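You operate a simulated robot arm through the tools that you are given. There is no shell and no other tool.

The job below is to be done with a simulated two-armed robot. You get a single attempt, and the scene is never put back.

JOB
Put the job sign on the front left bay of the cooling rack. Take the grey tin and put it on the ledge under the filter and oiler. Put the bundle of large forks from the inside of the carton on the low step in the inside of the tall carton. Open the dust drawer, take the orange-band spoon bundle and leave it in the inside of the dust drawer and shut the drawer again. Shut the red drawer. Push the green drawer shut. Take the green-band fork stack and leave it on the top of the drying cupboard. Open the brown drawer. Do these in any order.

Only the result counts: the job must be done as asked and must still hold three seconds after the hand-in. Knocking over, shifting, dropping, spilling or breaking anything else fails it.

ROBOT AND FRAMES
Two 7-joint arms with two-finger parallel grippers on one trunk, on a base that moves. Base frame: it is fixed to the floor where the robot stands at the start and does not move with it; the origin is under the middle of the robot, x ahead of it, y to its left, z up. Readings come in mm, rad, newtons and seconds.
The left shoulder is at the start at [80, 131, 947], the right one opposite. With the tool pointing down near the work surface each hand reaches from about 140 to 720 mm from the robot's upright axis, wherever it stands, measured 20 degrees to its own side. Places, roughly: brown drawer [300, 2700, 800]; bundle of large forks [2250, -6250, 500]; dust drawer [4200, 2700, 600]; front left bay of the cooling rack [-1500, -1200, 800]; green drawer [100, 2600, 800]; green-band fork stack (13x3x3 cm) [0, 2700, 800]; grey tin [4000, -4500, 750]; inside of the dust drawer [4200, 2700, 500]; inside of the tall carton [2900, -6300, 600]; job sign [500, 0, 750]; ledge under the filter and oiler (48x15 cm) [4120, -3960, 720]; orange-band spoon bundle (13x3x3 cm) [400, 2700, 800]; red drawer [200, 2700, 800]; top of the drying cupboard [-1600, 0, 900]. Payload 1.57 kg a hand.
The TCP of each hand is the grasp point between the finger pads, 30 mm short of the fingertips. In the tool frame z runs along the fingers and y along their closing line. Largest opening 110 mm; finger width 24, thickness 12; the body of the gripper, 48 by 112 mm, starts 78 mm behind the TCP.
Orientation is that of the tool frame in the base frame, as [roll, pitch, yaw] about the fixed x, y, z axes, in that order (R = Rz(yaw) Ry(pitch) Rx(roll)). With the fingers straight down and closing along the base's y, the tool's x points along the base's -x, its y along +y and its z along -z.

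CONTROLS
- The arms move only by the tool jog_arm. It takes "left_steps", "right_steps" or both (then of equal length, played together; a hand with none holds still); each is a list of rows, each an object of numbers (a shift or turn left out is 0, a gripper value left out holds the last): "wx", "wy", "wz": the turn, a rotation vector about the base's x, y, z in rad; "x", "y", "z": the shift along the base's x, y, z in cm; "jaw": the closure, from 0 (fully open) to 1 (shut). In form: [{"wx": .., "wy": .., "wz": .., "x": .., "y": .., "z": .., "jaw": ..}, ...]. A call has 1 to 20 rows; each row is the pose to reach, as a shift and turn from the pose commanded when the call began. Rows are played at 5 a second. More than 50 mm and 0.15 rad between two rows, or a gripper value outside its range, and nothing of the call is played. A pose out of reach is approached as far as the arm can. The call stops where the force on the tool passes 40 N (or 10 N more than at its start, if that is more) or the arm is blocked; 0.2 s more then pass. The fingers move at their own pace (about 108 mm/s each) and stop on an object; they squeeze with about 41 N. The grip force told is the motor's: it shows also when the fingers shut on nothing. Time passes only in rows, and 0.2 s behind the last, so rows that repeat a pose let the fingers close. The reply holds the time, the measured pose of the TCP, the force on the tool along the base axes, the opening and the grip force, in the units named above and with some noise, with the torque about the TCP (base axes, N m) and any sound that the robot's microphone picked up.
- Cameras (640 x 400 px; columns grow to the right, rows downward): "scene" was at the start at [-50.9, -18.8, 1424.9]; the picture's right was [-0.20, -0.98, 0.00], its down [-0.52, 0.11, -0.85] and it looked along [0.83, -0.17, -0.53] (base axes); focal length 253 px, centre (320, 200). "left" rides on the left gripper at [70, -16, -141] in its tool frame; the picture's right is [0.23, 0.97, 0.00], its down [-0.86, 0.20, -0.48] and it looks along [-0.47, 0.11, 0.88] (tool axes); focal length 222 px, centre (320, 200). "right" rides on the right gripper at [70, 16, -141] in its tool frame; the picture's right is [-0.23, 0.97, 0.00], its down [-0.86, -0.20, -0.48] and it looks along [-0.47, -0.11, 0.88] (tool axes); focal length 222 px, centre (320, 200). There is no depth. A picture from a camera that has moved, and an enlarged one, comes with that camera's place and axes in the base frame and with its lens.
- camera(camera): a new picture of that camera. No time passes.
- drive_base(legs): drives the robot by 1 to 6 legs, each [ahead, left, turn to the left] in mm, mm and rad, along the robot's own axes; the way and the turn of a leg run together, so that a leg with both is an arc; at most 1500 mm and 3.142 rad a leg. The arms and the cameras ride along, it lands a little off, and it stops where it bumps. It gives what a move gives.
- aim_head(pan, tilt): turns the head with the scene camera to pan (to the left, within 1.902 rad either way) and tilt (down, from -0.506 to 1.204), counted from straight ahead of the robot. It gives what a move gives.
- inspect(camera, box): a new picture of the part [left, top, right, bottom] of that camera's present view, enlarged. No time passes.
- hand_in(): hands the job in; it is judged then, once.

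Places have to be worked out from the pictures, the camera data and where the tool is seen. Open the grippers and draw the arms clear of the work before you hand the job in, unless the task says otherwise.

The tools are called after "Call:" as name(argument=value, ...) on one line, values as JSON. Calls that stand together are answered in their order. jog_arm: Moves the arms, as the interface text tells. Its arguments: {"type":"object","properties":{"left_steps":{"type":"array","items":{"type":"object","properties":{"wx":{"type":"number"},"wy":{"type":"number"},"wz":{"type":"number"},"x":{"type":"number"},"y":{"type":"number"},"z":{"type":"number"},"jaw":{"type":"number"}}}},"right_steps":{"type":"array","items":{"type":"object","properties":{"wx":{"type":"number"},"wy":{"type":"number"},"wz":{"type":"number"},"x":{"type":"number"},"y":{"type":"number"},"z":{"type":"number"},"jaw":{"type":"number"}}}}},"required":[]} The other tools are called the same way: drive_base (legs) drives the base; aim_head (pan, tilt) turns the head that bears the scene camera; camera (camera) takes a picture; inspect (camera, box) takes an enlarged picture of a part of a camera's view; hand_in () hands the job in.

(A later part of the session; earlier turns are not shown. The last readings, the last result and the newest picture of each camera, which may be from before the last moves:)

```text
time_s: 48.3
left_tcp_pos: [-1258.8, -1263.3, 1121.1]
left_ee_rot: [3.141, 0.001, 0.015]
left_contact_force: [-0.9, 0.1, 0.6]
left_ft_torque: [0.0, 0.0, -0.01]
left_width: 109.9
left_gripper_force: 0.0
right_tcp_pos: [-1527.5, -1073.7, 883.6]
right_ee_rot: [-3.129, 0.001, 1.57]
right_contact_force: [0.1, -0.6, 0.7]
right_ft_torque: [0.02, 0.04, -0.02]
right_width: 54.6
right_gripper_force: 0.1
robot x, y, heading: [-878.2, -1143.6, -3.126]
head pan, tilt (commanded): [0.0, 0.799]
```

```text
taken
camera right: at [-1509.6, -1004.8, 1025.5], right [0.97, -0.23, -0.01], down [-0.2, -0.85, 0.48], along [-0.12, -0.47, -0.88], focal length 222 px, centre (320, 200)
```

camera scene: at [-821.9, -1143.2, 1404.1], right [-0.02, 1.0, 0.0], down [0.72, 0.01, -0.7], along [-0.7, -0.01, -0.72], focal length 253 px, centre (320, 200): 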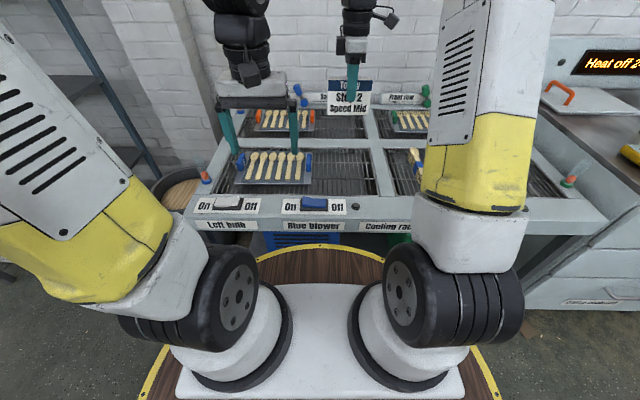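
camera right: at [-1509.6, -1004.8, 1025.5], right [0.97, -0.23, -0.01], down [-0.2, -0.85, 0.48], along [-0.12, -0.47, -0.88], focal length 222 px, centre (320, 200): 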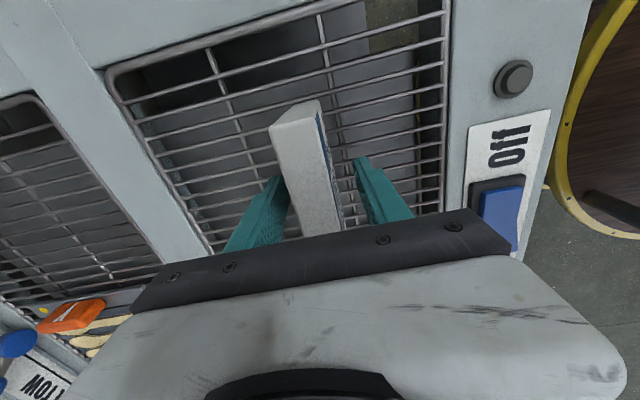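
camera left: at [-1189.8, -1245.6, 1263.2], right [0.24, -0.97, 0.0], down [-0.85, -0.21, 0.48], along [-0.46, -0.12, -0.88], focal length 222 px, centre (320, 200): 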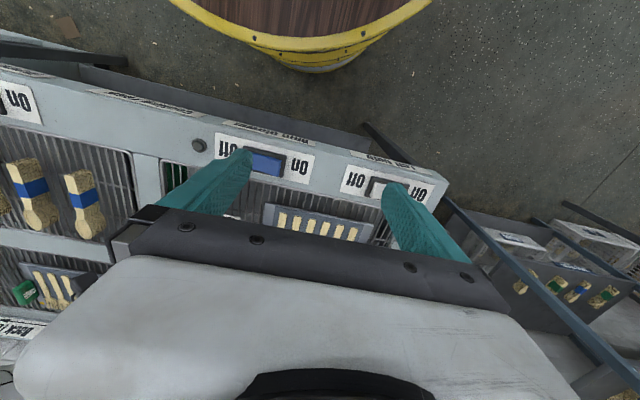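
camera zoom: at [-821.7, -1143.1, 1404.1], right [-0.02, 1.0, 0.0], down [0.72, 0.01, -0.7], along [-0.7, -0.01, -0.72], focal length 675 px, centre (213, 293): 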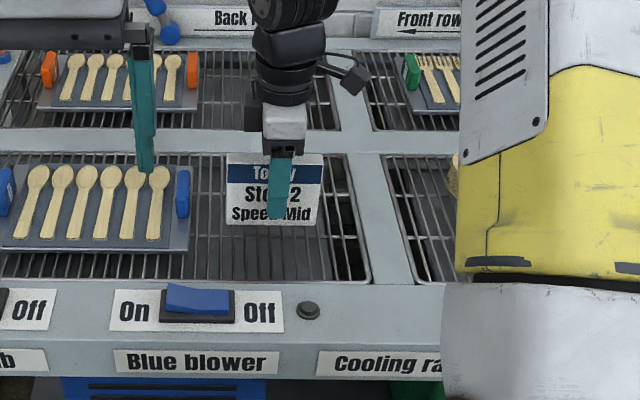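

The sign stands by itself. I open further, then raise the right hand straight up.

Call:
jog_arm(right_steps=[{"jaw": 0.2}, {"jaw": 0.2}, {"z": 3}, {"z": 7}, {"z": 11}, {"z": 15}, {"z": 19}, {"z": 24}])

Call:
inspect(camera="scene", box=[240, 90, 480, 240])

Call:
camera(camera="right")

```text
time_s: 50.1
left_tcp_pos: [-1259.4, -1263.3, 1121.4]
left_ee_rot: [-3.141, 0.0, 0.016]
left_contact_force: [0.2, -0.4, -0.4]
left_ft_torque: [-0.01, -0.02, 0.0]
left_width: 110.0
left_gripper_force: 0.1
right_tcp_pos: [-1526.6, -1073.9, 1123.3]
right_ee_rot: [-3.131, 0.0, 1.571]
right_contact_force: [-0.7, 0.0, 0.1]
right_ft_torque: [0.03, -0.06, 0.0]
right_width: 88.1
right_gripper_force: 0.1
robot x, y, heading: [-885.4, -1143.9, -3.128]
head pan, tilt (commanded): [0.0, 0.799]
```

```text
2.67 times, centred on (360, 165) of scene
camera zoom: at [-821.9, -1143.1, 1404.1], right [-0.02, 1.0, 0.0], down [0.72, 0.01, -0.7], along [-0.7, -0.01, -0.72], focal length 675 px, centre (213, 293)
```

zoom: 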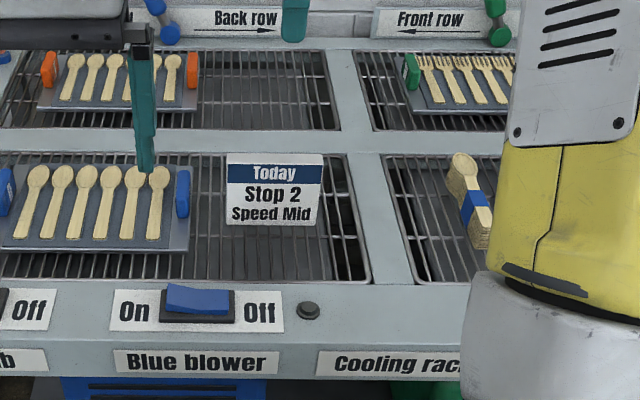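

```text
taken
camera right: at [-1510.3, -1004.7, 1265.2], right [0.97, -0.23, -0.01], down [-0.2, -0.85, 0.48], along [-0.12, -0.47, -0.88], focal length 222 px, centre (320, 200)
```

right: 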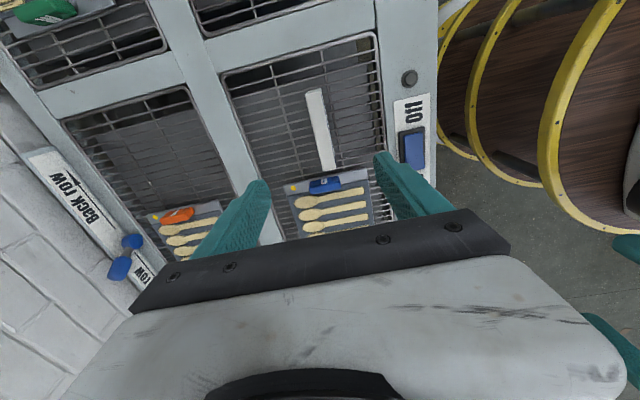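

The sign stands alone in the front left bay. I draw the right hand in, turning it back, and then drive round to the bench with the coloured drawers.

Call:
jog_arm(right_steps=[{"x": 2.5, "y": 1.3, "wz": -0.14}, {"x": 5, "y": 2.6, "wz": -0.28}, {"x": 7.5, "y": 3.9, "wz": -0.42}, {"x": 10, "y": 5.2, "wz": -0.56}, {"x": 12.5, "y": 6.5, "wz": -0.7}, {"x": 15, "y": 7.8, "wz": -0.84}, {"x": 17.5, "y": 9.1, "wz": -0.98}, {"x": 20, "y": 10.4, "wz": -1.12}, {"x": 22.5, "y": 11.7, "wz": -1.26}, {"x": 25, "y": 13, "wz": -1.4}, {"x": 27.4, "y": 14.7, "wz": -1.54, "jaw": 0}])

Call:
drive_base(legs=[[-480, 0, 0], [0, 0, -1.587], [1500, 0, 0], [1150, 0, 0], [0, -550, 0]])

Call:
aim_head(pan=0.0, tilt=0.5)

Call:
camera(camera="scene")

```text
time_s: 52.5
left_tcp_pos: [-1257.8, -1263.9, 1122.6]
left_ee_rot: [3.141, -0.001, 0.014]
left_contact_force: [0.2, 0.2, -0.3]
left_ft_torque: [-0.02, 0.0, 0.01]
left_width: 109.9
left_gripper_force: 0.1
right_tcp_pos: [-1251.5, -926.3, 1123.8]
right_ee_rot: [-3.129, -0.001, 0.026]
right_contact_force: [0.4, 0.1, 0.8]
right_ft_torque: [0.03, -0.02, 0.0]
right_width: 110.2
right_gripper_force: 0.0
robot x, y, heading: [-881.8, -1142.9, -3.129]
head pan, tilt (commanded): [0.0, 0.799]
```

```text
time_s: 74.6
left_tcp_pos: [114.2, 1891.7, 1122.8]
left_ee_rot: [-3.141, 0.0, -1.615]
left_contact_force: [0.3, 0.4, 0.0]
left_ft_torque: [0.02, 0.01, -0.01]
left_width: 110.0
left_gripper_force: 0.0
right_tcp_pos: [449.1, 1863.4, 1125.5]
right_ee_rot: [-3.13, 0.0, -1.603]
right_contact_force: [0.4, 0.1, -0.7]
right_ft_torque: [0.0, 0.01, -0.01]
right_width: 110.4
right_gripper_force: 0.1
robot x, y, heading: [213.0, 1508.9, 1.527]
head pan, tilt (commanded): [0.0, 0.799]
```

```text
time_s: 75.4
left_tcp_pos: [114.8, 1892.3, 1121.7]
left_ee_rot: [3.141, 0.001, -1.616]
left_contact_force: [-0.3, -0.1, -0.3]
left_ft_torque: [0.02, 0.0, -0.01]
left_width: 110.0
left_gripper_force: 0.0
right_tcp_pos: [448.9, 1864.1, 1125.3]
right_ee_rot: [-3.128, 0.001, -1.603]
right_contact_force: [-0.2, 0.3, -0.2]
right_ft_torque: [0.0, -0.01, -0.05]
right_width: 110.0
right_gripper_force: 0.0
robot x, y, heading: [210.9, 1504.1, 1.529]
head pan, tilt (commanded): [0.0, 0.499]
```

```text
taken
camera scene: at [209.2, 1458.4, 1430.0], right [1.0, -0.05, 0.0], down [-0.02, -0.48, -0.88], along [0.04, 0.88, -0.48], focal length 253 px, centre (320, 200)
```

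scene: 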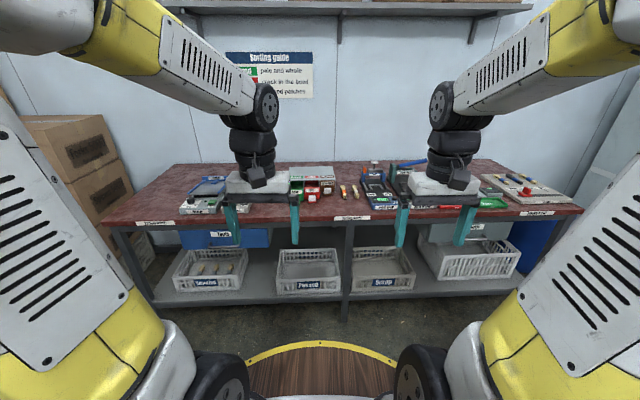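

The bench with small drawers is ahead. I enlarge its top to find the drawers, the stacks and the bundles.

Call:
inspect(camera="scene", box=[170, 145, 430, 245])

Call:
inspect(camera="scene", box=[270, 150, 400, 220])

Call:
inspect(camera="scene", box=[380, 145, 600, 245])

```text
2.46 times, centred on (300, 195) of scene
camera zoom: at [209.2, 1458.4, 1430.0], right [1.0, -0.05, 0.0], down [-0.02, -0.48, -0.88], along [0.04, 0.88, -0.48], focal length 623 px, centre (369, 212)
```

zoom: 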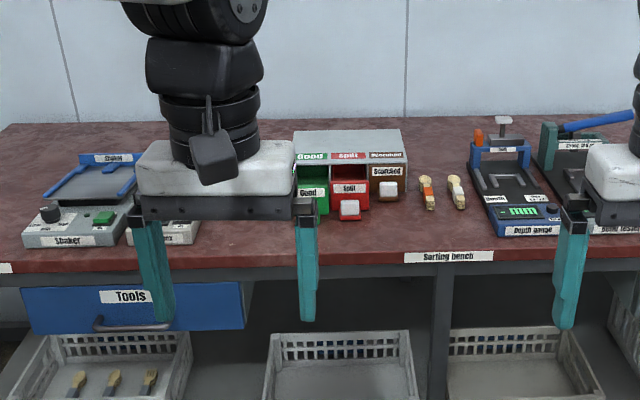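

```text
4.92 times, centred on (335, 185) of scene
camera zoom: at [209.2, 1458.4, 1430.0], right [1.0, -0.05, 0.0], down [-0.02, -0.48, -0.88], along [0.04, 0.88, -0.48], focal length 1246 px, centre (246, 274)
```

zoom: 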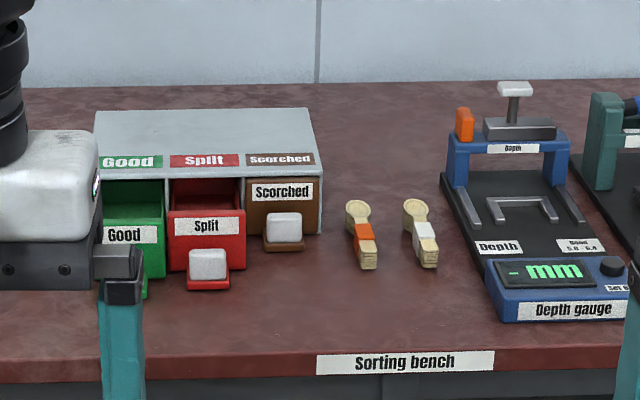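

```text
2.91 times, centred on (490, 195) of scene
camera zoom: at [209.2, 1458.4, 1430.0], right [1.0, -0.05, 0.0], down [-0.02, -0.48, -0.88], along [0.04, 0.88, -0.48], focal length 736 px, centre (-174, 214)
```

zoom: 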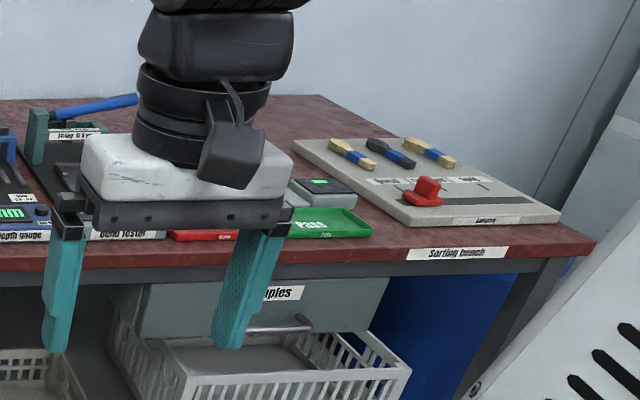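

The cabinet shows green ("Good") and red ("Split") drawers out, brown ("Scorched") shut; the orange-band bundle lies to its right. I drive closer and square up, and spread the hands for a clear view.

Call:
drive_base(legs=[[300, 0, 0.042]])

Call:
jog_arm(left_steps=[{"x": -4}, {"x": -8}, {"x": -12}, {"x": -16}, {"x": -20}], right_steps=[{"x": 4}, {"x": 8}, {"x": 12}, {"x": 15}, {"x": 15}])

Call:
aim_head(pan=0.0, tilt=0.6)

Call:
camera(camera="scene")

Call:
camera(camera="left")

Call:
camera(camera="right")

```text
time_s: 77.4
left_tcp_pos: [105.4, 2185.7, 1121.6]
left_ee_rot: [-3.141, 0.001, -1.576]
left_contact_force: [-0.5, 0.1, -0.1]
left_ft_torque: [0.03, 0.03, 0.0]
left_width: 110.1
left_gripper_force: 0.2
right_tcp_pos: [442.4, 2171.4, 1126.0]
right_ee_rot: [-3.131, 0.0, -1.561]
right_contact_force: [0.3, -0.1, 0.5]
right_ft_torque: [0.0, 0.04, 0.01]
right_width: 109.9
right_gripper_force: 0.2
robot x, y, heading: [216.8, 1808.5, 1.565]
head pan, tilt (commanded): [0.0, 0.499]
```

```text
time_s: 78.6
left_tcp_pos: [-94.8, 2185.0, 1122.5]
left_ee_rot: [-3.141, 0.001, -1.576]
left_contact_force: [0.3, -0.7, -0.5]
left_ft_torque: [-0.01, 0.03, 0.0]
left_width: 109.8
left_gripper_force: 0.0
right_tcp_pos: [591.3, 2171.7, 1126.4]
right_ee_rot: [-3.129, 0.0, -1.563]
right_contact_force: [0.0, 0.4, -0.2]
right_ft_torque: [0.01, 0.0, 0.01]
right_width: 110.1
right_gripper_force: 0.1
robot x, y, heading: [218.1, 1804.7, 1.57]
head pan, tilt (commanded): [0.0, 0.499]
```

```text
time_s: 79.3
left_tcp_pos: [-94.0, 2183.9, 1121.2]
left_ee_rot: [-3.14, 0.0, -1.576]
left_contact_force: [0.6, -0.2, -0.3]
left_ft_torque: [0.02, 0.02, 0.03]
left_width: 110.1
left_gripper_force: 0.1
right_tcp_pos: [591.4, 2172.0, 1127.5]
right_ee_rot: [-3.129, 0.0, -1.56]
right_contact_force: [-0.2, 1.0, 0.2]
right_ft_torque: [-0.01, -0.02, -0.01]
right_width: 110.2
right_gripper_force: 0.1
robot x, y, heading: [218.8, 1807.7, 1.57]
head pan, tilt (commanded): [0.0, 0.6]
```

```text
taken
camera scene: at [218.6, 1755.0, 1421.0], right [1.0, 0.0, 0.0], down [0.0, -0.56, -0.83], along [0.0, 0.83, -0.56], focal length 253 px, centre (320, 200)
```

scene: 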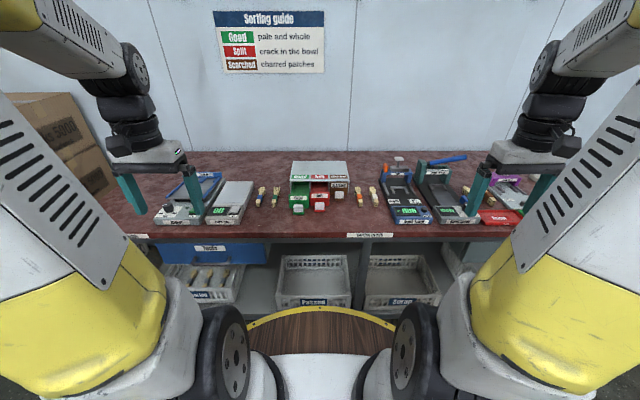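

```text
taken
camera left: at [-78.3, 2115.2, 1263.4], right [-0.97, -0.22, 0.0], down [-0.2, 0.86, 0.48], along [-0.11, 0.47, -0.88], focal length 222 px, centre (320, 200)
```

left: 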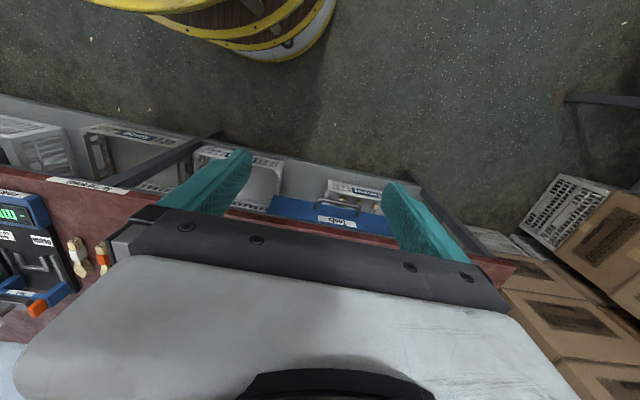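

```text
taken
camera right: at [572.6, 2101.6, 1267.1], right [-0.98, 0.22, -0.01], down [0.19, 0.86, 0.48], along [0.12, 0.47, -0.88], focal length 222 px, centre (320, 200)
```

right: 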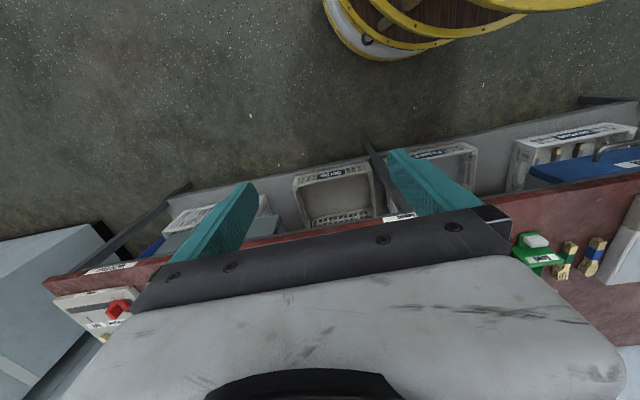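

Call:
inspect(camera="scene", box=[240, 150, 400, 240])

Call:
inspect(camera="scene", box=[245, 150, 325, 225])

Call:
inspect(camera="scene", box=[310, 150, 390, 225])

```text
4.00 times, centred on (320, 195) of scene
camera zoom: at [218.6, 1755.0, 1421.0], right [1.0, 0.0, 0.0], down [0.0, -0.56, -0.83], along [0.0, 0.83, -0.56], focal length 1013 px, centre (320, 220)
```

zoom: 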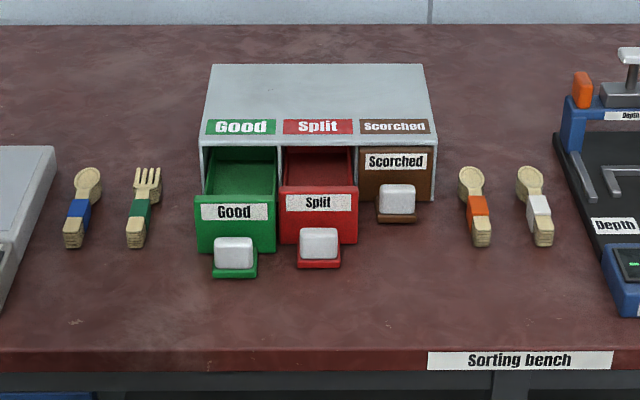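

```text
5.33 times, centred on (285, 188) of scene
camera zoom: at [218.6, 1755.0, 1421.0], right [1.0, 0.0, 0.0], down [0.0, -0.56, -0.83], along [0.0, 0.83, -0.56], focal length 1350 px, centre (507, 267)
```

zoom: 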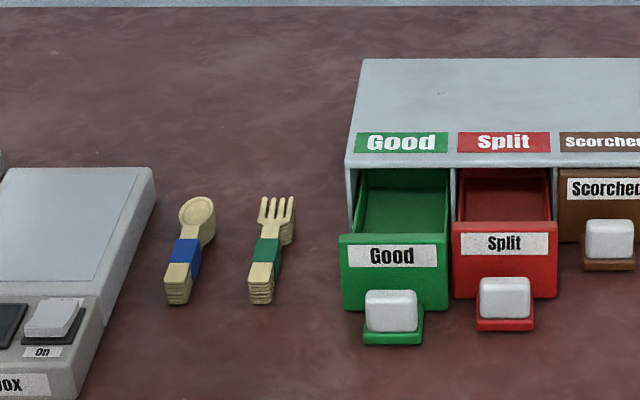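

```text
5.33 times, centred on (350, 188) of scene
camera zoom: at [218.6, 1755.0, 1421.0], right [1.0, 0.0, 0.0], down [0.0, -0.56, -0.83], along [0.0, 0.83, -0.56], focal length 1350 px, centre (160, 267)
```

zoom: 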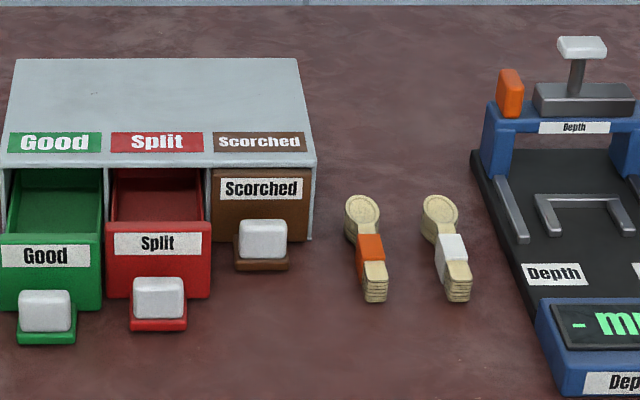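

Triangulating: bench top z about 808 with its edge at y 2447, cabinet front at y 2694; green knob near (134,2544), red knob (217,2562), brown knob (300,2645), green-band stack centre (31,2647), orange bundle centre (383,2652). I drive 235 mm closer.

Call:
drive_base(legs=[[235, 10, 0]])

Call:
aim_head(pan=0.0, tilt=0.75)

Call:
camera(camera="scene")

Call:
inspect(camera="scene", box=[240, 120, 400, 220])

```text
time_s: 81.1
left_tcp_pos: [-105.7, 2425.3, 1122.4]
left_ee_rot: [-3.141, 0.0, -1.571]
left_contact_force: [-0.7, -0.2, 0.6]
left_ft_torque: [0.04, 0.02, 0.02]
left_width: 109.9
left_gripper_force: 0.1
right_tcp_pos: [581.4, 2415.1, 1124.3]
right_ee_rot: [-3.129, -0.002, -1.559]
right_contact_force: [0.5, -1.0, -0.6]
right_ft_torque: [-0.03, 0.01, -0.02]
right_width: 110.1
right_gripper_force: 0.1
robot x, y, heading: [209.2, 2049.1, 1.568]
head pan, tilt (commanded): [0.0, 0.6]
```

```text
time_s: 81.8
left_tcp_pos: [-104.7, 2425.4, 1121.8]
left_ee_rot: [3.141, 0.0, -1.572]
left_contact_force: [0.1, 0.3, -0.6]
left_ft_torque: [0.03, 0.01, 0.02]
left_width: 110.0
left_gripper_force: 0.1
right_tcp_pos: [580.8, 2414.8, 1124.8]
right_ee_rot: [-3.13, 0.0, -1.56]
right_contact_force: [0.5, 0.3, -0.1]
right_ft_torque: [-0.01, 0.02, -0.03]
right_width: 110.1
right_gripper_force: 0.1
robot x, y, heading: [207.9, 2047.9, 1.57]
head pan, tilt (commanded): [0.0, 0.75]
```

```text
taken
camera scene: at [209.5, 1991.2, 1408.1], right [1.0, 0.0, 0.0], down [0.0, -0.68, -0.73], along [0.0, 0.73, -0.68], focal length 253 px, centre (320, 200)
```

scene: 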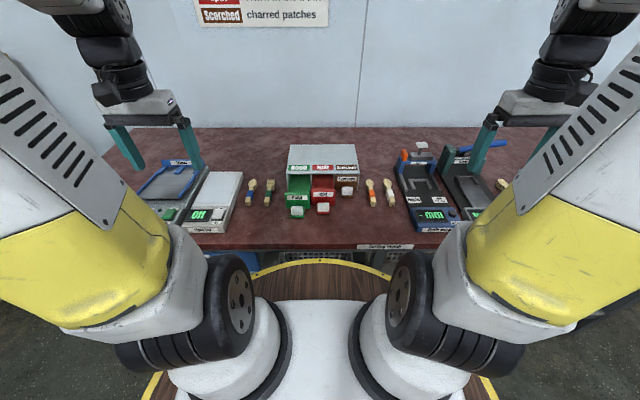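

```text
4.00 times, centred on (320, 170) of scene
camera zoom: at [209.5, 1991.2, 1408.1], right [1.0, 0.0, 0.0], down [0.0, -0.68, -0.73], along [0.0, 0.73, -0.68], focal length 1013 px, centre (320, 320)
```

zoom: 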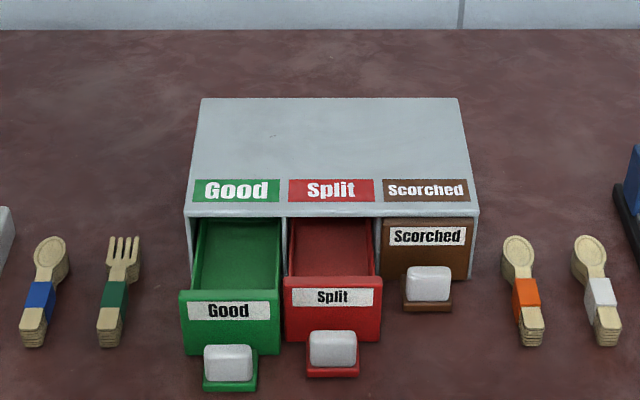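

From here the knobs sit at x about 135 (green), 220 (red) and 302 (brown). I bring the left hand, closed, in front of and above the green knob to look at it from close.

Call:
jog_arm(left_steps=[{"x": 4, "y": 1, "jaw": 1}, {"x": 8, "y": 2}, {"x": 12, "y": 3}, {"x": 16, "y": 4}, {"x": 20, "y": 5}, {"x": 24, "y": 5, "z": -4}, {"x": 24, "y": 5, "z": -8}, {"x": 24, "y": 5, "z": -12}, {"x": 24, "y": 5, "z": -15}, {"x": 24, "y": 5, "z": -15}])

Call:
camera(camera="left")

Call:
inspect(camera="scene", box=[240, 120, 400, 220])

```text
refused: row 6 steps farther than a row can; nothing moved
```

```text
taken
camera left: at [-88.7, 2356.0, 1263.4], right [-0.97, -0.23, 0.0], down [-0.2, 0.86, 0.48], along [-0.11, 0.47, -0.88], focal length 222 px, centre (320, 200)
```

left: 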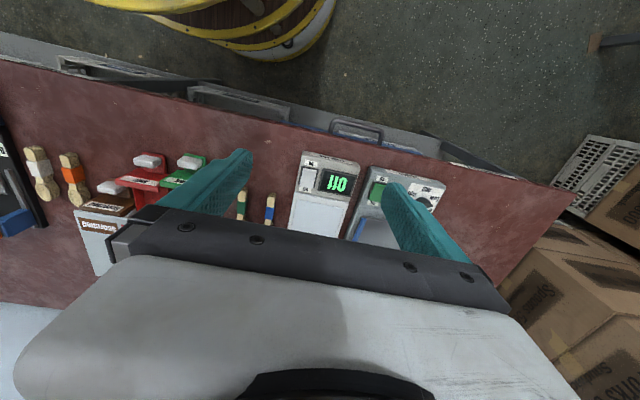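

```text
4.00 times, centred on (320, 170) of scene
camera zoom: at [209.5, 1991.2, 1408.1], right [1.0, 0.0, 0.0], down [0.0, -0.68, -0.73], along [0.0, 0.73, -0.68], focal length 1013 px, centre (320, 320)
```

zoom: 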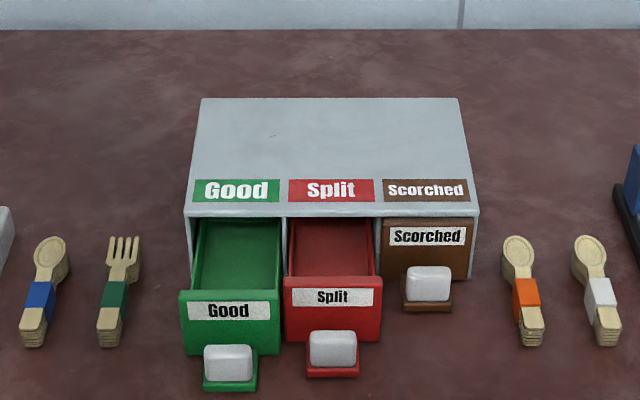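

One row was too long, so nothing moved. I send the same path with shorter rows.

Call:
jog_arm(left_steps=[{"x": 4, "y": 1, "jaw": 1}, {"x": 8, "y": 2}, {"x": 12, "y": 3}, {"x": 16, "y": 4}, {"x": 20, "y": 5}, {"x": 24, "y": 5}, {"x": 24, "y": 5, "z": -4}, {"x": 24, "y": 5, "z": -8}, {"x": 24, "y": 5, "z": -12}, {"x": 24, "y": 5, "z": -15}, {"x": 24, "y": 5, "z": -15}])

Call:
camera(camera="left")

Call:
inspect(camera="scene", box=[240, 120, 400, 220])

```text
time_s: 84.2
left_tcp_pos: [136.3, 2476.9, 972.7]
left_ee_rot: [3.142, 0.001, -1.572]
left_contact_force: [-0.4, 1.0, -0.5]
left_ft_torque: [0.02, 0.03, 0.02]
left_width: 0.1
left_gripper_force: 21.1
right_tcp_pos: [580.4, 2414.2, 1126.0]
right_ee_rot: [-3.129, 0.0, -1.561]
right_contact_force: [0.7, 0.4, -0.1]
right_ft_torque: [0.0, 0.01, 0.0]
right_width: 110.1
right_gripper_force: 0.1
robot x, y, heading: [210.3, 2052.3, 1.568]
head pan, tilt (commanded): [0.0, 0.75]
```

```text
taken
camera left: at [151.6, 2406.4, 1114.4], right [-0.97, -0.23, 0.0], down [-0.2, 0.86, 0.48], along [-0.11, 0.47, -0.88], focal length 222 px, centre (320, 200)
```

left: 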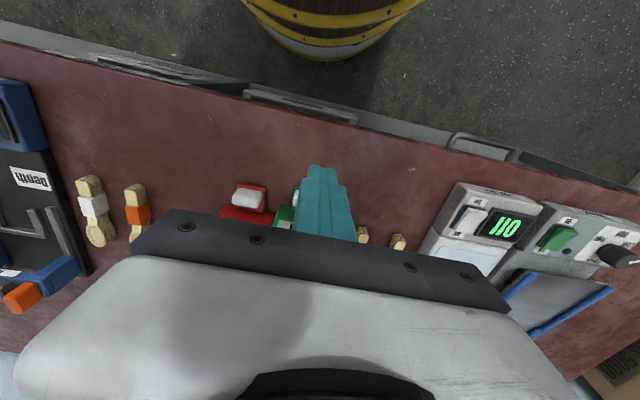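

```text
4.00 times, centred on (320, 170) of scene
camera zoom: at [209.6, 1991.1, 1408.1], right [1.0, 0.0, 0.0], down [0.0, -0.68, -0.73], along [0.0, 0.73, -0.68], focal length 1013 px, centre (320, 320)
```

zoom: 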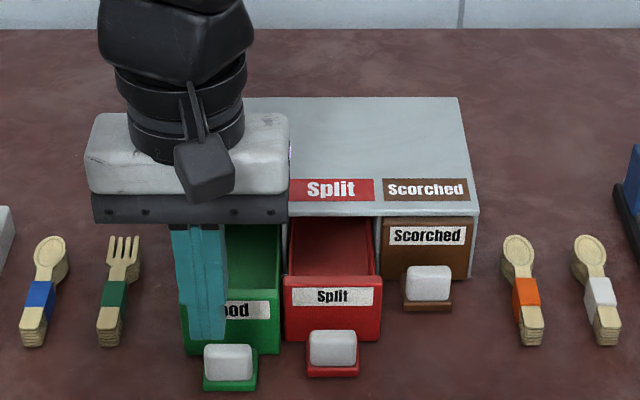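

The closed left fingers are in front of the green knob's line. I lower them to TCP z about 850, just short of the knob.

Call:
jog_arm(left_steps=[{"z": -4}, {"z": -8}, {"z": -12}, {"z": -12}])

Call:
inspect(camera="scene", box=[240, 140, 400, 240])

Call:
camera(camera="left")

```text
time_s: 85.2
left_tcp_pos: [132.2, 2477.7, 851.6]
left_ee_rot: [3.141, 0.0, -1.573]
left_contact_force: [0.3, -0.2, 0.3]
left_ft_torque: [0.0, -0.03, 0.04]
left_width: 0.0
left_gripper_force: 21.0
right_tcp_pos: [579.5, 2414.3, 1125.1]
right_ee_rot: [-3.129, 0.001, -1.56]
right_contact_force: [0.7, 0.0, 0.6]
right_ft_torque: [-0.02, 0.01, -0.03]
right_width: 110.0
right_gripper_force: 0.0
robot x, y, heading: [208.4, 2049.1, 1.568]
head pan, tilt (commanded): [0.0, 0.75]
```

```text
4.00 times, centred on (320, 190) of scene
camera zoom: at [209.6, 1991.1, 1408.1], right [1.0, 0.0, 0.0], down [0.0, -0.68, -0.73], along [0.0, 0.73, -0.68], focal length 1013 px, centre (320, 240)
```

zoom: 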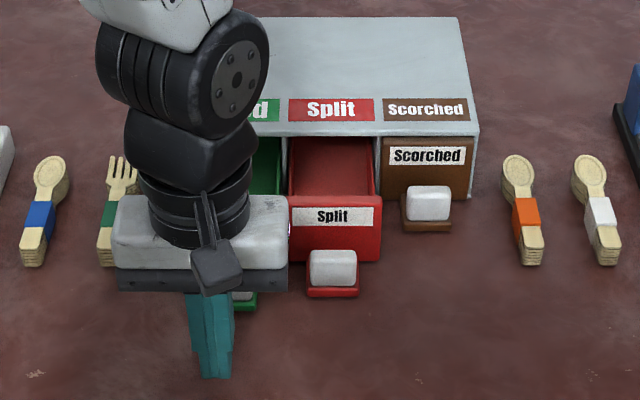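

```text
taken
camera left: at [148.5, 2407.3, 991.6], right [-0.97, -0.23, 0.0], down [-0.2, 0.86, 0.48], along [-0.11, 0.47, -0.88], focal length 222 px, centre (320, 200)
```

left: 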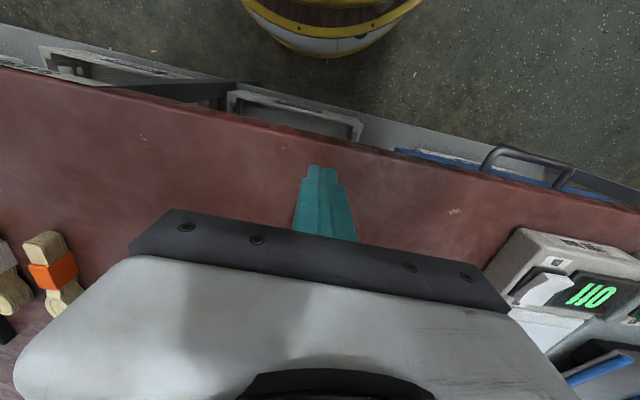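

The fingers stand in front of the green knob, clear of everything. I push it along +y, first up to TCP y about 2610.

Call:
jog_arm(left_steps=[{"y": 2}, {"y": 4}, {"y": 5}, {"y": 6}, {"y": 7}, {"y": 8}, {"y": 9}, {"y": 10}, {"y": 11}, {"y": 12}, {"y": 13}, {"y": 13}])

Call:
inspect(camera="scene", box=[240, 120, 400, 220])

```text
time_s: 87.8
left_tcp_pos: [135.2, 2605.6, 851.9]
left_ee_rot: [3.141, -0.001, -1.572]
left_contact_force: [-1.3, -0.6, 0.9]
left_ft_torque: [0.0, -0.01, 0.02]
left_width: 0.0
left_gripper_force: 21.3
right_tcp_pos: [580.3, 2414.6, 1125.1]
right_ee_rot: [-3.13, 0.0, -1.56]
right_contact_force: [-0.6, 0.1, 0.0]
right_ft_torque: [0.01, -0.02, -0.01]
right_width: 110.3
right_gripper_force: 0.0
robot x, y, heading: [209.6, 2049.1, 1.566]
head pan, tilt (commanded): [0.0, 0.75]
```

```text
4.00 times, centred on (320, 170) of scene
camera zoom: at [209.6, 1991.2, 1408.1], right [1.0, 0.0, 0.0], down [0.0, -0.68, -0.73], along [0.0, 0.73, -0.68], focal length 1013 px, centre (320, 320)
```

zoom: 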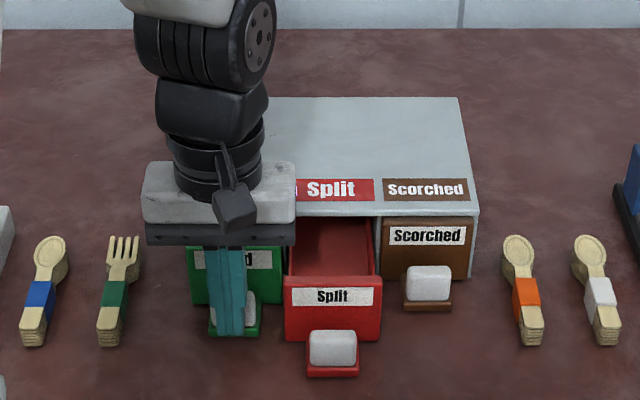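

The green drawer has moved in most of the way. I go on pushing in 5 mm steps.

Call:
jog_arm(left_steps=[{"y": 0.5}, {"y": 1.0}, {"y": 1.5}, {"y": 2.0}, {"y": 2.4}, {"y": 2.4}])

Call:
inspect(camera="scene", box=[240, 120, 400, 220])

```text
time_s: 89.2
left_tcp_pos: [136.0, 2629.4, 851.7]
left_ee_rot: [3.141, 0.001, -1.572]
left_contact_force: [0.5, 0.1, 0.2]
left_ft_torque: [0.01, 0.01, 0.03]
left_width: 0.0
left_gripper_force: 21.7
right_tcp_pos: [579.6, 2415.3, 1125.8]
right_ee_rot: [-3.129, -0.001, -1.559]
right_contact_force: [0.3, 0.2, -0.1]
right_ft_torque: [0.01, 0.04, 0.03]
right_width: 109.8
right_gripper_force: 0.0
robot x, y, heading: [206.6, 2048.6, 1.569]
head pan, tilt (commanded): [0.0, 0.75]
```

```text
4.00 times, centred on (320, 170) of scene
camera zoom: at [209.6, 1991.2, 1408.1], right [1.0, 0.0, 0.0], down [0.0, -0.68, -0.73], along [0.0, 0.73, -0.68], focal length 1013 px, centre (320, 320)
```

zoom: 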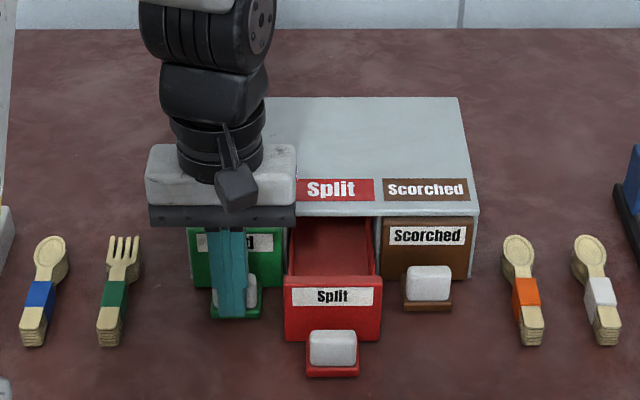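

The green knob is still about 11 mm short of the brown one's line. I push on in small steps until the force shows the stop.

Call:
jog_arm(left_steps=[{"y": 0.3}, {"y": 0.6}, {"y": 0.8}, {"y": 1.0}, {"y": 1.0}])

Call:
inspect(camera="scene", box=[240, 120, 400, 220])

```text
time_s: 90.4
left_tcp_pos: [135.9, 2638.6, 852.7]
left_ee_rot: [-3.142, -0.004, -1.572]
left_contact_force: [1.3, -7.5, 2.3]
left_ft_torque: [-0.03, 0.07, 0.01]
left_width: 0.0
left_gripper_force: 21.1
right_tcp_pos: [579.9, 2414.5, 1126.5]
right_ee_rot: [-3.129, -0.001, -1.56]
right_contact_force: [0.0, 0.1, -0.2]
right_ft_torque: [0.02, 0.01, -0.04]
right_width: 109.9
right_gripper_force: 0.0
robot x, y, heading: [208.4, 2052.0, 1.571]
head pan, tilt (commanded): [0.0, 0.75]
```

```text
4.00 times, centred on (320, 170) of scene
camera zoom: at [209.6, 1990.8, 1408.0], right [1.0, 0.0, 0.0], down [0.0, -0.68, -0.73], along [0.0, 0.73, -0.68], focal length 1013 px, centre (320, 320)
```

zoom: 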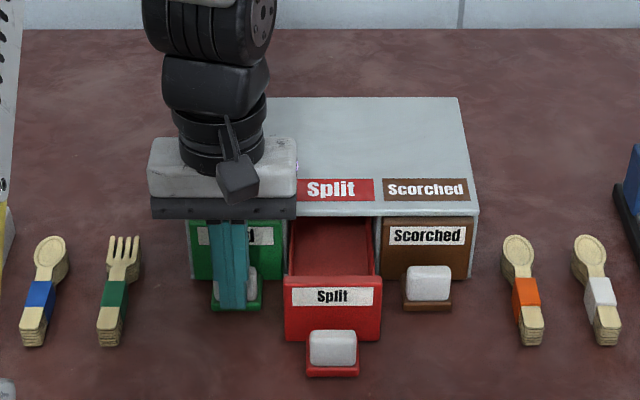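

7.5 N at TCP y 2638 and the green knob now lines up with the brown: it is shut, and the cabinet has not moved. I draw back and go across in front of the red knob at x about 220.

Call:
jog_arm(left_steps=[{"y": -2}, {"y": -6}, {"y": -10}, {"y": -13.5}, {"y": -13.5, "x": 4}, {"y": -13.5, "x": 8.4}, {"y": -13.5, "x": 8.4}])

Call:
inspect(camera="scene", box=[240, 130, 400, 230])

```text
time_s: 92.0
left_tcp_pos: [217.6, 2505.2, 850.3]
left_ee_rot: [-3.14, 0.0, -1.574]
left_contact_force: [0.2, -0.8, -0.4]
left_ft_torque: [0.03, 0.01, 0.02]
left_width: 0.1
left_gripper_force: 21.5
right_tcp_pos: [580.0, 2415.3, 1124.9]
right_ee_rot: [-3.129, 0.001, -1.56]
right_contact_force: [0.0, -0.5, -0.2]
right_ft_torque: [0.01, -0.02, 0.01]
right_width: 110.2
right_gripper_force: 0.1
robot x, y, heading: [206.9, 2047.9, 1.571]
head pan, tilt (commanded): [0.0, 0.75]
```

```text
4.00 times, centred on (320, 180) of scene
camera zoom: at [209.5, 1991.2, 1408.1], right [1.0, 0.0, 0.0], down [0.0, -0.68, -0.73], along [0.0, 0.73, -0.68], focal length 1013 px, centre (320, 280)
```

zoom: 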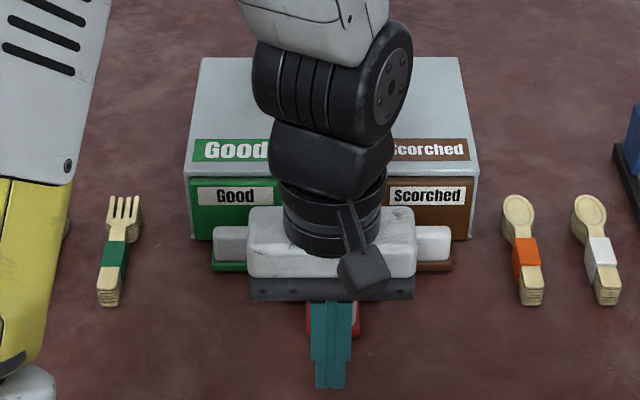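

Fingers are in front of the red knob. I push along +y up to near the stop.

Call:
jog_arm(left_steps=[{"y": 2}, {"y": 4}, {"y": 5}, {"y": 6}, {"y": 7}, {"y": 8}, {"y": 9}, {"y": 10}, {"y": 11}, {"y": 12}, {"y": 12.4}, {"y": 12.4}])

Call:
jog_arm(left_steps=[{"y": 0.3}, {"y": 0.6}, {"y": 0.8}, {"y": 0.8}])

Call:
inspect(camera="scene", box=[240, 120, 400, 220])

```text
time_s: 94.6
left_tcp_pos: [219.7, 2629.2, 851.3]
left_ee_rot: [-3.141, 0.001, -1.572]
left_contact_force: [0.4, -0.4, -0.1]
left_ft_torque: [0.02, 0.01, 0.0]
left_width: 0.0
left_gripper_force: 21.2
right_tcp_pos: [580.4, 2415.0, 1124.4]
right_ee_rot: [-3.129, 0.0, -1.56]
right_contact_force: [0.3, 0.0, 0.6]
right_ft_torque: [0.01, 0.05, -0.03]
right_width: 110.0
right_gripper_force: 0.0
robot x, y, heading: [209.5, 2048.7, 1.571]
head pan, tilt (commanded): [0.0, 0.75]
```

```text
time_s: 95.6
left_tcp_pos: [218.7, 2637.2, 850.8]
left_ee_rot: [3.141, 0.0, -1.572]
left_contact_force: [-0.4, 0.5, -0.1]
left_ft_torque: [0.02, 0.02, -0.02]
left_width: 0.2
left_gripper_force: 20.8
right_tcp_pos: [579.8, 2414.9, 1125.9]
right_ee_rot: [-3.131, 0.0, -1.562]
right_contact_force: [0.3, -0.5, 0.6]
right_ft_torque: [0.0, 0.01, 0.02]
right_width: 110.0
right_gripper_force: 0.0
robot x, y, heading: [210.3, 2047.0, 1.57]
head pan, tilt (commanded): [0.0, 0.75]
```

```text
4.00 times, centred on (320, 170) of scene
camera zoom: at [209.6, 1991.2, 1408.1], right [1.0, 0.0, 0.0], down [0.0, -0.68, -0.73], along [0.0, 0.73, -0.68], focal length 1013 px, centre (320, 320)
```

zoom: 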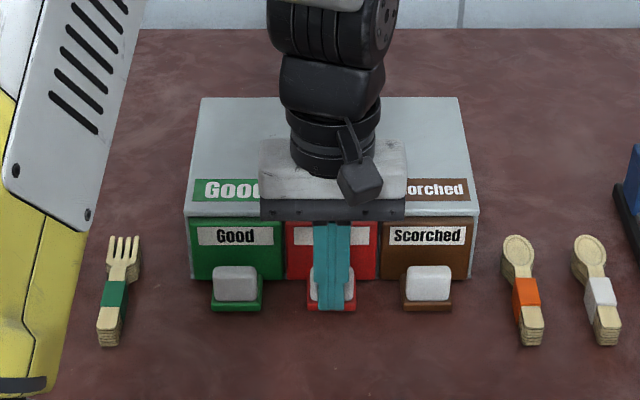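

The red knob lines up too, but there is no force yet. I push 2 to 4 mm more to feel the stop.

Call:
jog_arm(left_steps=[{"y": 0.15}, {"y": 0.3}, {"y": 0.3}])

Call:
inspect(camera="scene", box=[240, 120, 400, 220])

```text
time_s: 96.4
left_tcp_pos: [219.2, 2639.0, 850.8]
left_ee_rot: [3.14, -0.004, -1.573]
left_contact_force: [-0.9, -9.2, 1.3]
left_ft_torque: [-0.09, 0.11, 0.04]
left_width: 0.0
left_gripper_force: 21.6
right_tcp_pos: [580.7, 2414.3, 1125.3]
right_ee_rot: [-3.129, 0.001, -1.558]
right_contact_force: [0.8, -0.5, -0.2]
right_ft_torque: [-0.01, 0.0, 0.0]
right_width: 109.8
right_gripper_force: 0.1
robot x, y, heading: [208.3, 2044.4, 1.568]
head pan, tilt (commanded): [0.0, 0.75]
```

```text
4.00 times, centred on (320, 170) of scene
camera zoom: at [209.6, 1990.8, 1408.0], right [1.0, 0.0, 0.0], down [0.0, -0.68, -0.73], along [0.0, 0.73, -0.68], focal length 1013 px, centre (320, 320)
```

zoom: 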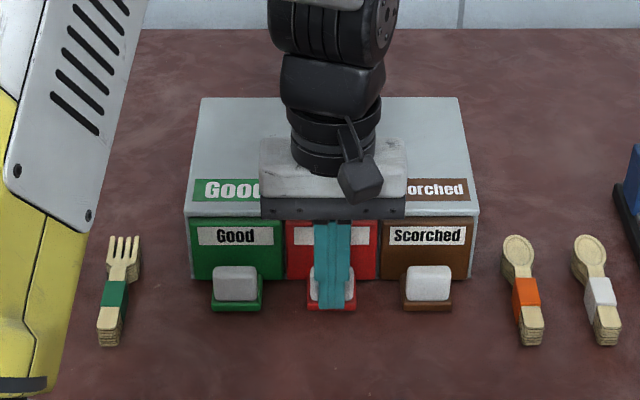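

Red is shut as well (9 N at the stop). I draw the left hand back, up and over towards the fork stack, and then bring the right hand above the brown knob.

Call:
jog_arm(left_steps=[{"y": -3}, {"y": -7}, {"y": -7, "z": 4}, {"y": -7, "z": 8}, {"y": -7, "z": 12}, {"y": -7, "z": 15, "x": -3}, {"y": -7, "z": 15, "x": -7}, {"y": -7, "z": 15, "x": -11}, {"y": -7, "z": 15, "x": -15}, {"y": -7, "z": 15, "x": -18.6}, {"y": -7, "z": 15, "x": -18.6, "jaw": 0.4}], right_steps=[{}, {}, {}, {}, {}, {"x": -4, "y": 2}, {"x": -8, "y": 4}, {"x": -12, "y": 6}, {"x": -16, "y": 8}, {"x": -20, "y": 10}, {"x": -20, "y": 10}])

Call:
jog_arm(right_steps=[{"x": -2.5, "y": 4}, {"x": -5, "y": 8}, {"x": -7.8, "y": 12}, {"x": -7.8, "y": 15, "jaw": 0.36}, {"x": -7.8, "y": 15, "z": -4}, {"x": -7.8, "y": 15, "z": -8}, {"x": -7.8, "y": 15, "z": -12}, {"x": -7.8, "y": 15, "z": -16}, {"x": -7.8, "y": 15, "z": -16}])

Call:
camera(camera="right")

Call:
inspect(camera="scene", box=[240, 120, 400, 220])

Call:
camera(camera="left")

```text
time_s: 98.8
left_tcp_pos: [34.3, 2567.5, 1003.5]
left_ee_rot: [-3.141, 0.0, -1.572]
left_contact_force: [0.1, 0.4, 0.3]
left_ft_torque: [0.03, 0.03, -0.03]
left_width: 66.2
left_gripper_force: 0.0
right_tcp_pos: [378.1, 2517.8, 1123.3]
right_ee_rot: [-3.13, 0.001, -1.562]
right_contact_force: [0.0, -0.3, -0.3]
right_ft_torque: [0.01, 0.03, -0.03]
right_width: 110.1
right_gripper_force: 0.1
robot x, y, heading: [203.5, 2047.4, 1.569]
head pan, tilt (commanded): [0.0, 0.75]
```

```text
time_s: 100.8
left_tcp_pos: [34.6, 2567.6, 1002.5]
left_ee_rot: [-3.141, 0.0, -1.572]
left_contact_force: [0.9, 0.0, -0.4]
left_ft_torque: [0.0, 0.0, 0.02]
left_width: 65.8
left_gripper_force: 0.2
right_tcp_pos: [303.9, 2665.6, 965.4]
right_ee_rot: [-3.13, -0.001, -1.56]
right_contact_force: [-0.5, 0.3, -0.4]
right_ft_torque: [0.03, 0.01, -0.03]
right_width: 70.4
right_gripper_force: 0.1
robot x, y, heading: [206.5, 2048.7, 1.568]
head pan, tilt (commanded): [0.0, 0.75]
```

```text
taken
camera right: at [286.4, 2595.3, 1106.6], right [-0.98, 0.22, -0.01], down [0.18, 0.86, 0.48], along [0.11, 0.47, -0.88], focal length 222 px, centre (320, 200)
```

right: 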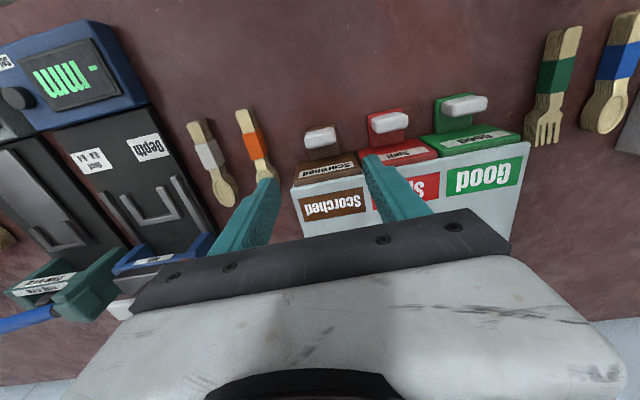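

```text
4.00 times, centred on (320, 170) of scene
camera zoom: at [209.5, 1991.3, 1408.1], right [1.0, 0.0, 0.0], down [0.0, -0.68, -0.73], along [0.0, 0.73, -0.68], focal length 1013 px, centre (320, 320)
```

zoom: 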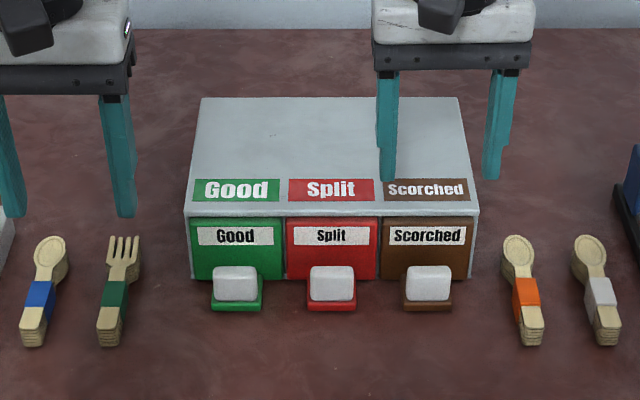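

```text
taken
camera left: at [50.6, 2498.8, 1143.9], right [-0.97, -0.23, 0.0], down [-0.2, 0.86, 0.48], along [-0.11, 0.47, -0.88], focal length 222 px, centre (320, 200)
```

left: 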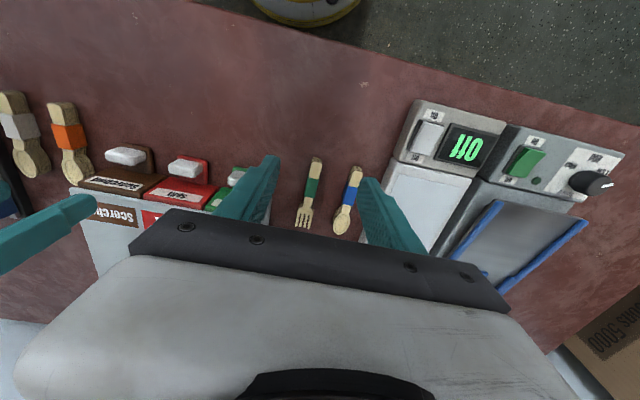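

All three faces line up now, so green and red are shut. The brown pull is a block at about (302, 2654), so I lower the right hand over it with the fingers on either side.

Call:
jog_arm(right_steps=[{"x": -0.2, "y": -1.0, "z": -3}, {"x": -0.2, "y": -1.0, "z": -6}, {"x": -0.2, "y": -1.0, "z": -9}, {"x": -0.2, "y": -1.0, "z": -11.5}, {"x": -0.2, "y": -1.0, "z": -11.5}])

Call:
camera(camera="right")

Call:
inspect(camera="scene", box=[240, 120, 400, 220])

```text
time_s: 102.0
left_tcp_pos: [34.8, 2569.1, 1002.2]
left_ee_rot: [3.141, -0.001, -1.572]
left_contact_force: [-0.4, 0.3, 0.7]
left_ft_torque: [-0.02, -0.02, 0.01]
left_width: 66.0
left_gripper_force: 0.1
right_tcp_pos: [300.4, 2654.3, 850.7]
right_ee_rot: [-3.13, -0.001, -1.56]
right_contact_force: [0.2, 0.5, 0.2]
right_ft_torque: [-0.03, 0.01, 0.02]
right_width: 70.4
right_gripper_force: 0.0
robot x, y, heading: [208.8, 2052.7, 1.571]
head pan, tilt (commanded): [0.0, 0.75]
```

```text
taken
camera right: at [282.5, 2583.1, 992.0], right [-0.98, 0.22, -0.01], down [0.18, 0.86, 0.48], along [0.11, 0.47, -0.88], focal length 222 px, centre (320, 200)
```

right: 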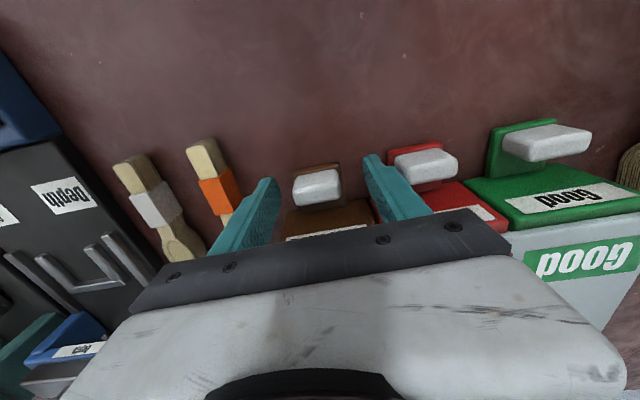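

```text
4.00 times, centred on (320, 170) of scene
camera zoom: at [209.5, 1991.2, 1408.1], right [1.0, 0.0, 0.0], down [0.0, -0.68, -0.73], along [0.0, 0.73, -0.68], focal length 1013 px, centre (320, 320)
```

zoom: 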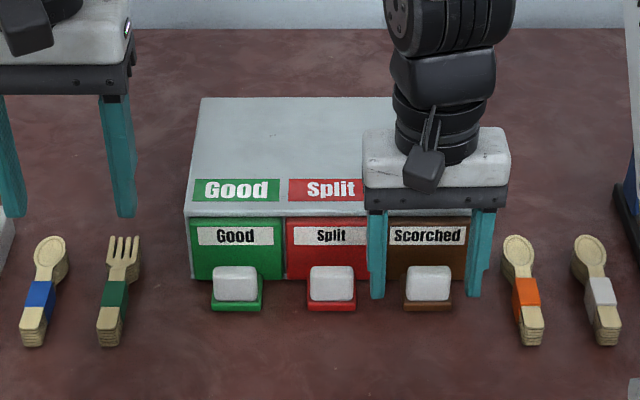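

The fingers straddle the brown pull evenly. I close them on it.

Call:
jog_arm(right_steps=[{"jaw": 0.6}, {"jaw": 0.8}, {"jaw": 1}, {"jaw": 1}, {"jaw": 1}])

Call:
inspect(camera="scene", box=[240, 120, 400, 220])

```text
time_s: 103.2
left_tcp_pos: [36.3, 2568.6, 1003.2]
left_ee_rot: [3.14, 0.0, -1.572]
left_contact_force: [-0.1, 0.6, 0.0]
left_ft_torque: [-0.01, 0.0, 0.0]
left_width: 66.0
left_gripper_force: 0.1
right_tcp_pos: [304.5, 2654.5, 850.3]
right_ee_rot: [-3.129, 0.001, -1.562]
right_contact_force: [27.9, 0.6, -0.1]
right_ft_torque: [0.07, 0.61, -0.61]
right_width: 37.7
right_gripper_force: 43.9
robot x, y, heading: [207.9, 2045.2, 1.566]
head pan, tilt (commanded): [0.0, 0.75]
```

```text
4.00 times, centred on (320, 170) of scene
camera zoom: at [210.7, 1991.3, 1408.1], right [1.0, 0.0, 0.0], down [0.0, -0.68, -0.73], along [0.0, 0.73, -0.68], focal length 1013 px, centre (320, 320)
```

zoom: 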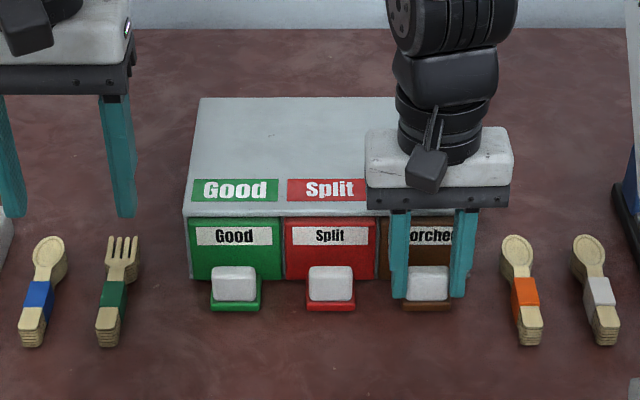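

The grip holds (37.7 mm) but the arm is pressed 28 N sideways, so I shift the command 3.5 mm in +x to relieve that before pulling.

Call:
jog_arm(right_steps=[{"x": 0.2}, {"x": 0.35}, {"x": 0.35}])

```text
time_s: 104.0
left_tcp_pos: [34.8, 2568.2, 1002.6]
left_ee_rot: [3.14, 0.0, -1.572]
left_contact_force: [0.2, 0.3, 1.2]
left_ft_torque: [0.03, 0.01, 0.02]
left_width: 65.9
left_gripper_force: 0.2
right_tcp_pos: [304.6, 2654.0, 850.1]
right_ee_rot: [-3.131, 0.0, -1.56]
right_contact_force: [14.9, -3.7, 2.3]
right_ft_torque: [-0.03, 0.64, -0.77]
right_width: 37.9
right_gripper_force: 43.3
robot x, y, heading: [211.9, 2052.1, 1.57]
head pan, tilt (commanded): [0.0, 0.75]
```

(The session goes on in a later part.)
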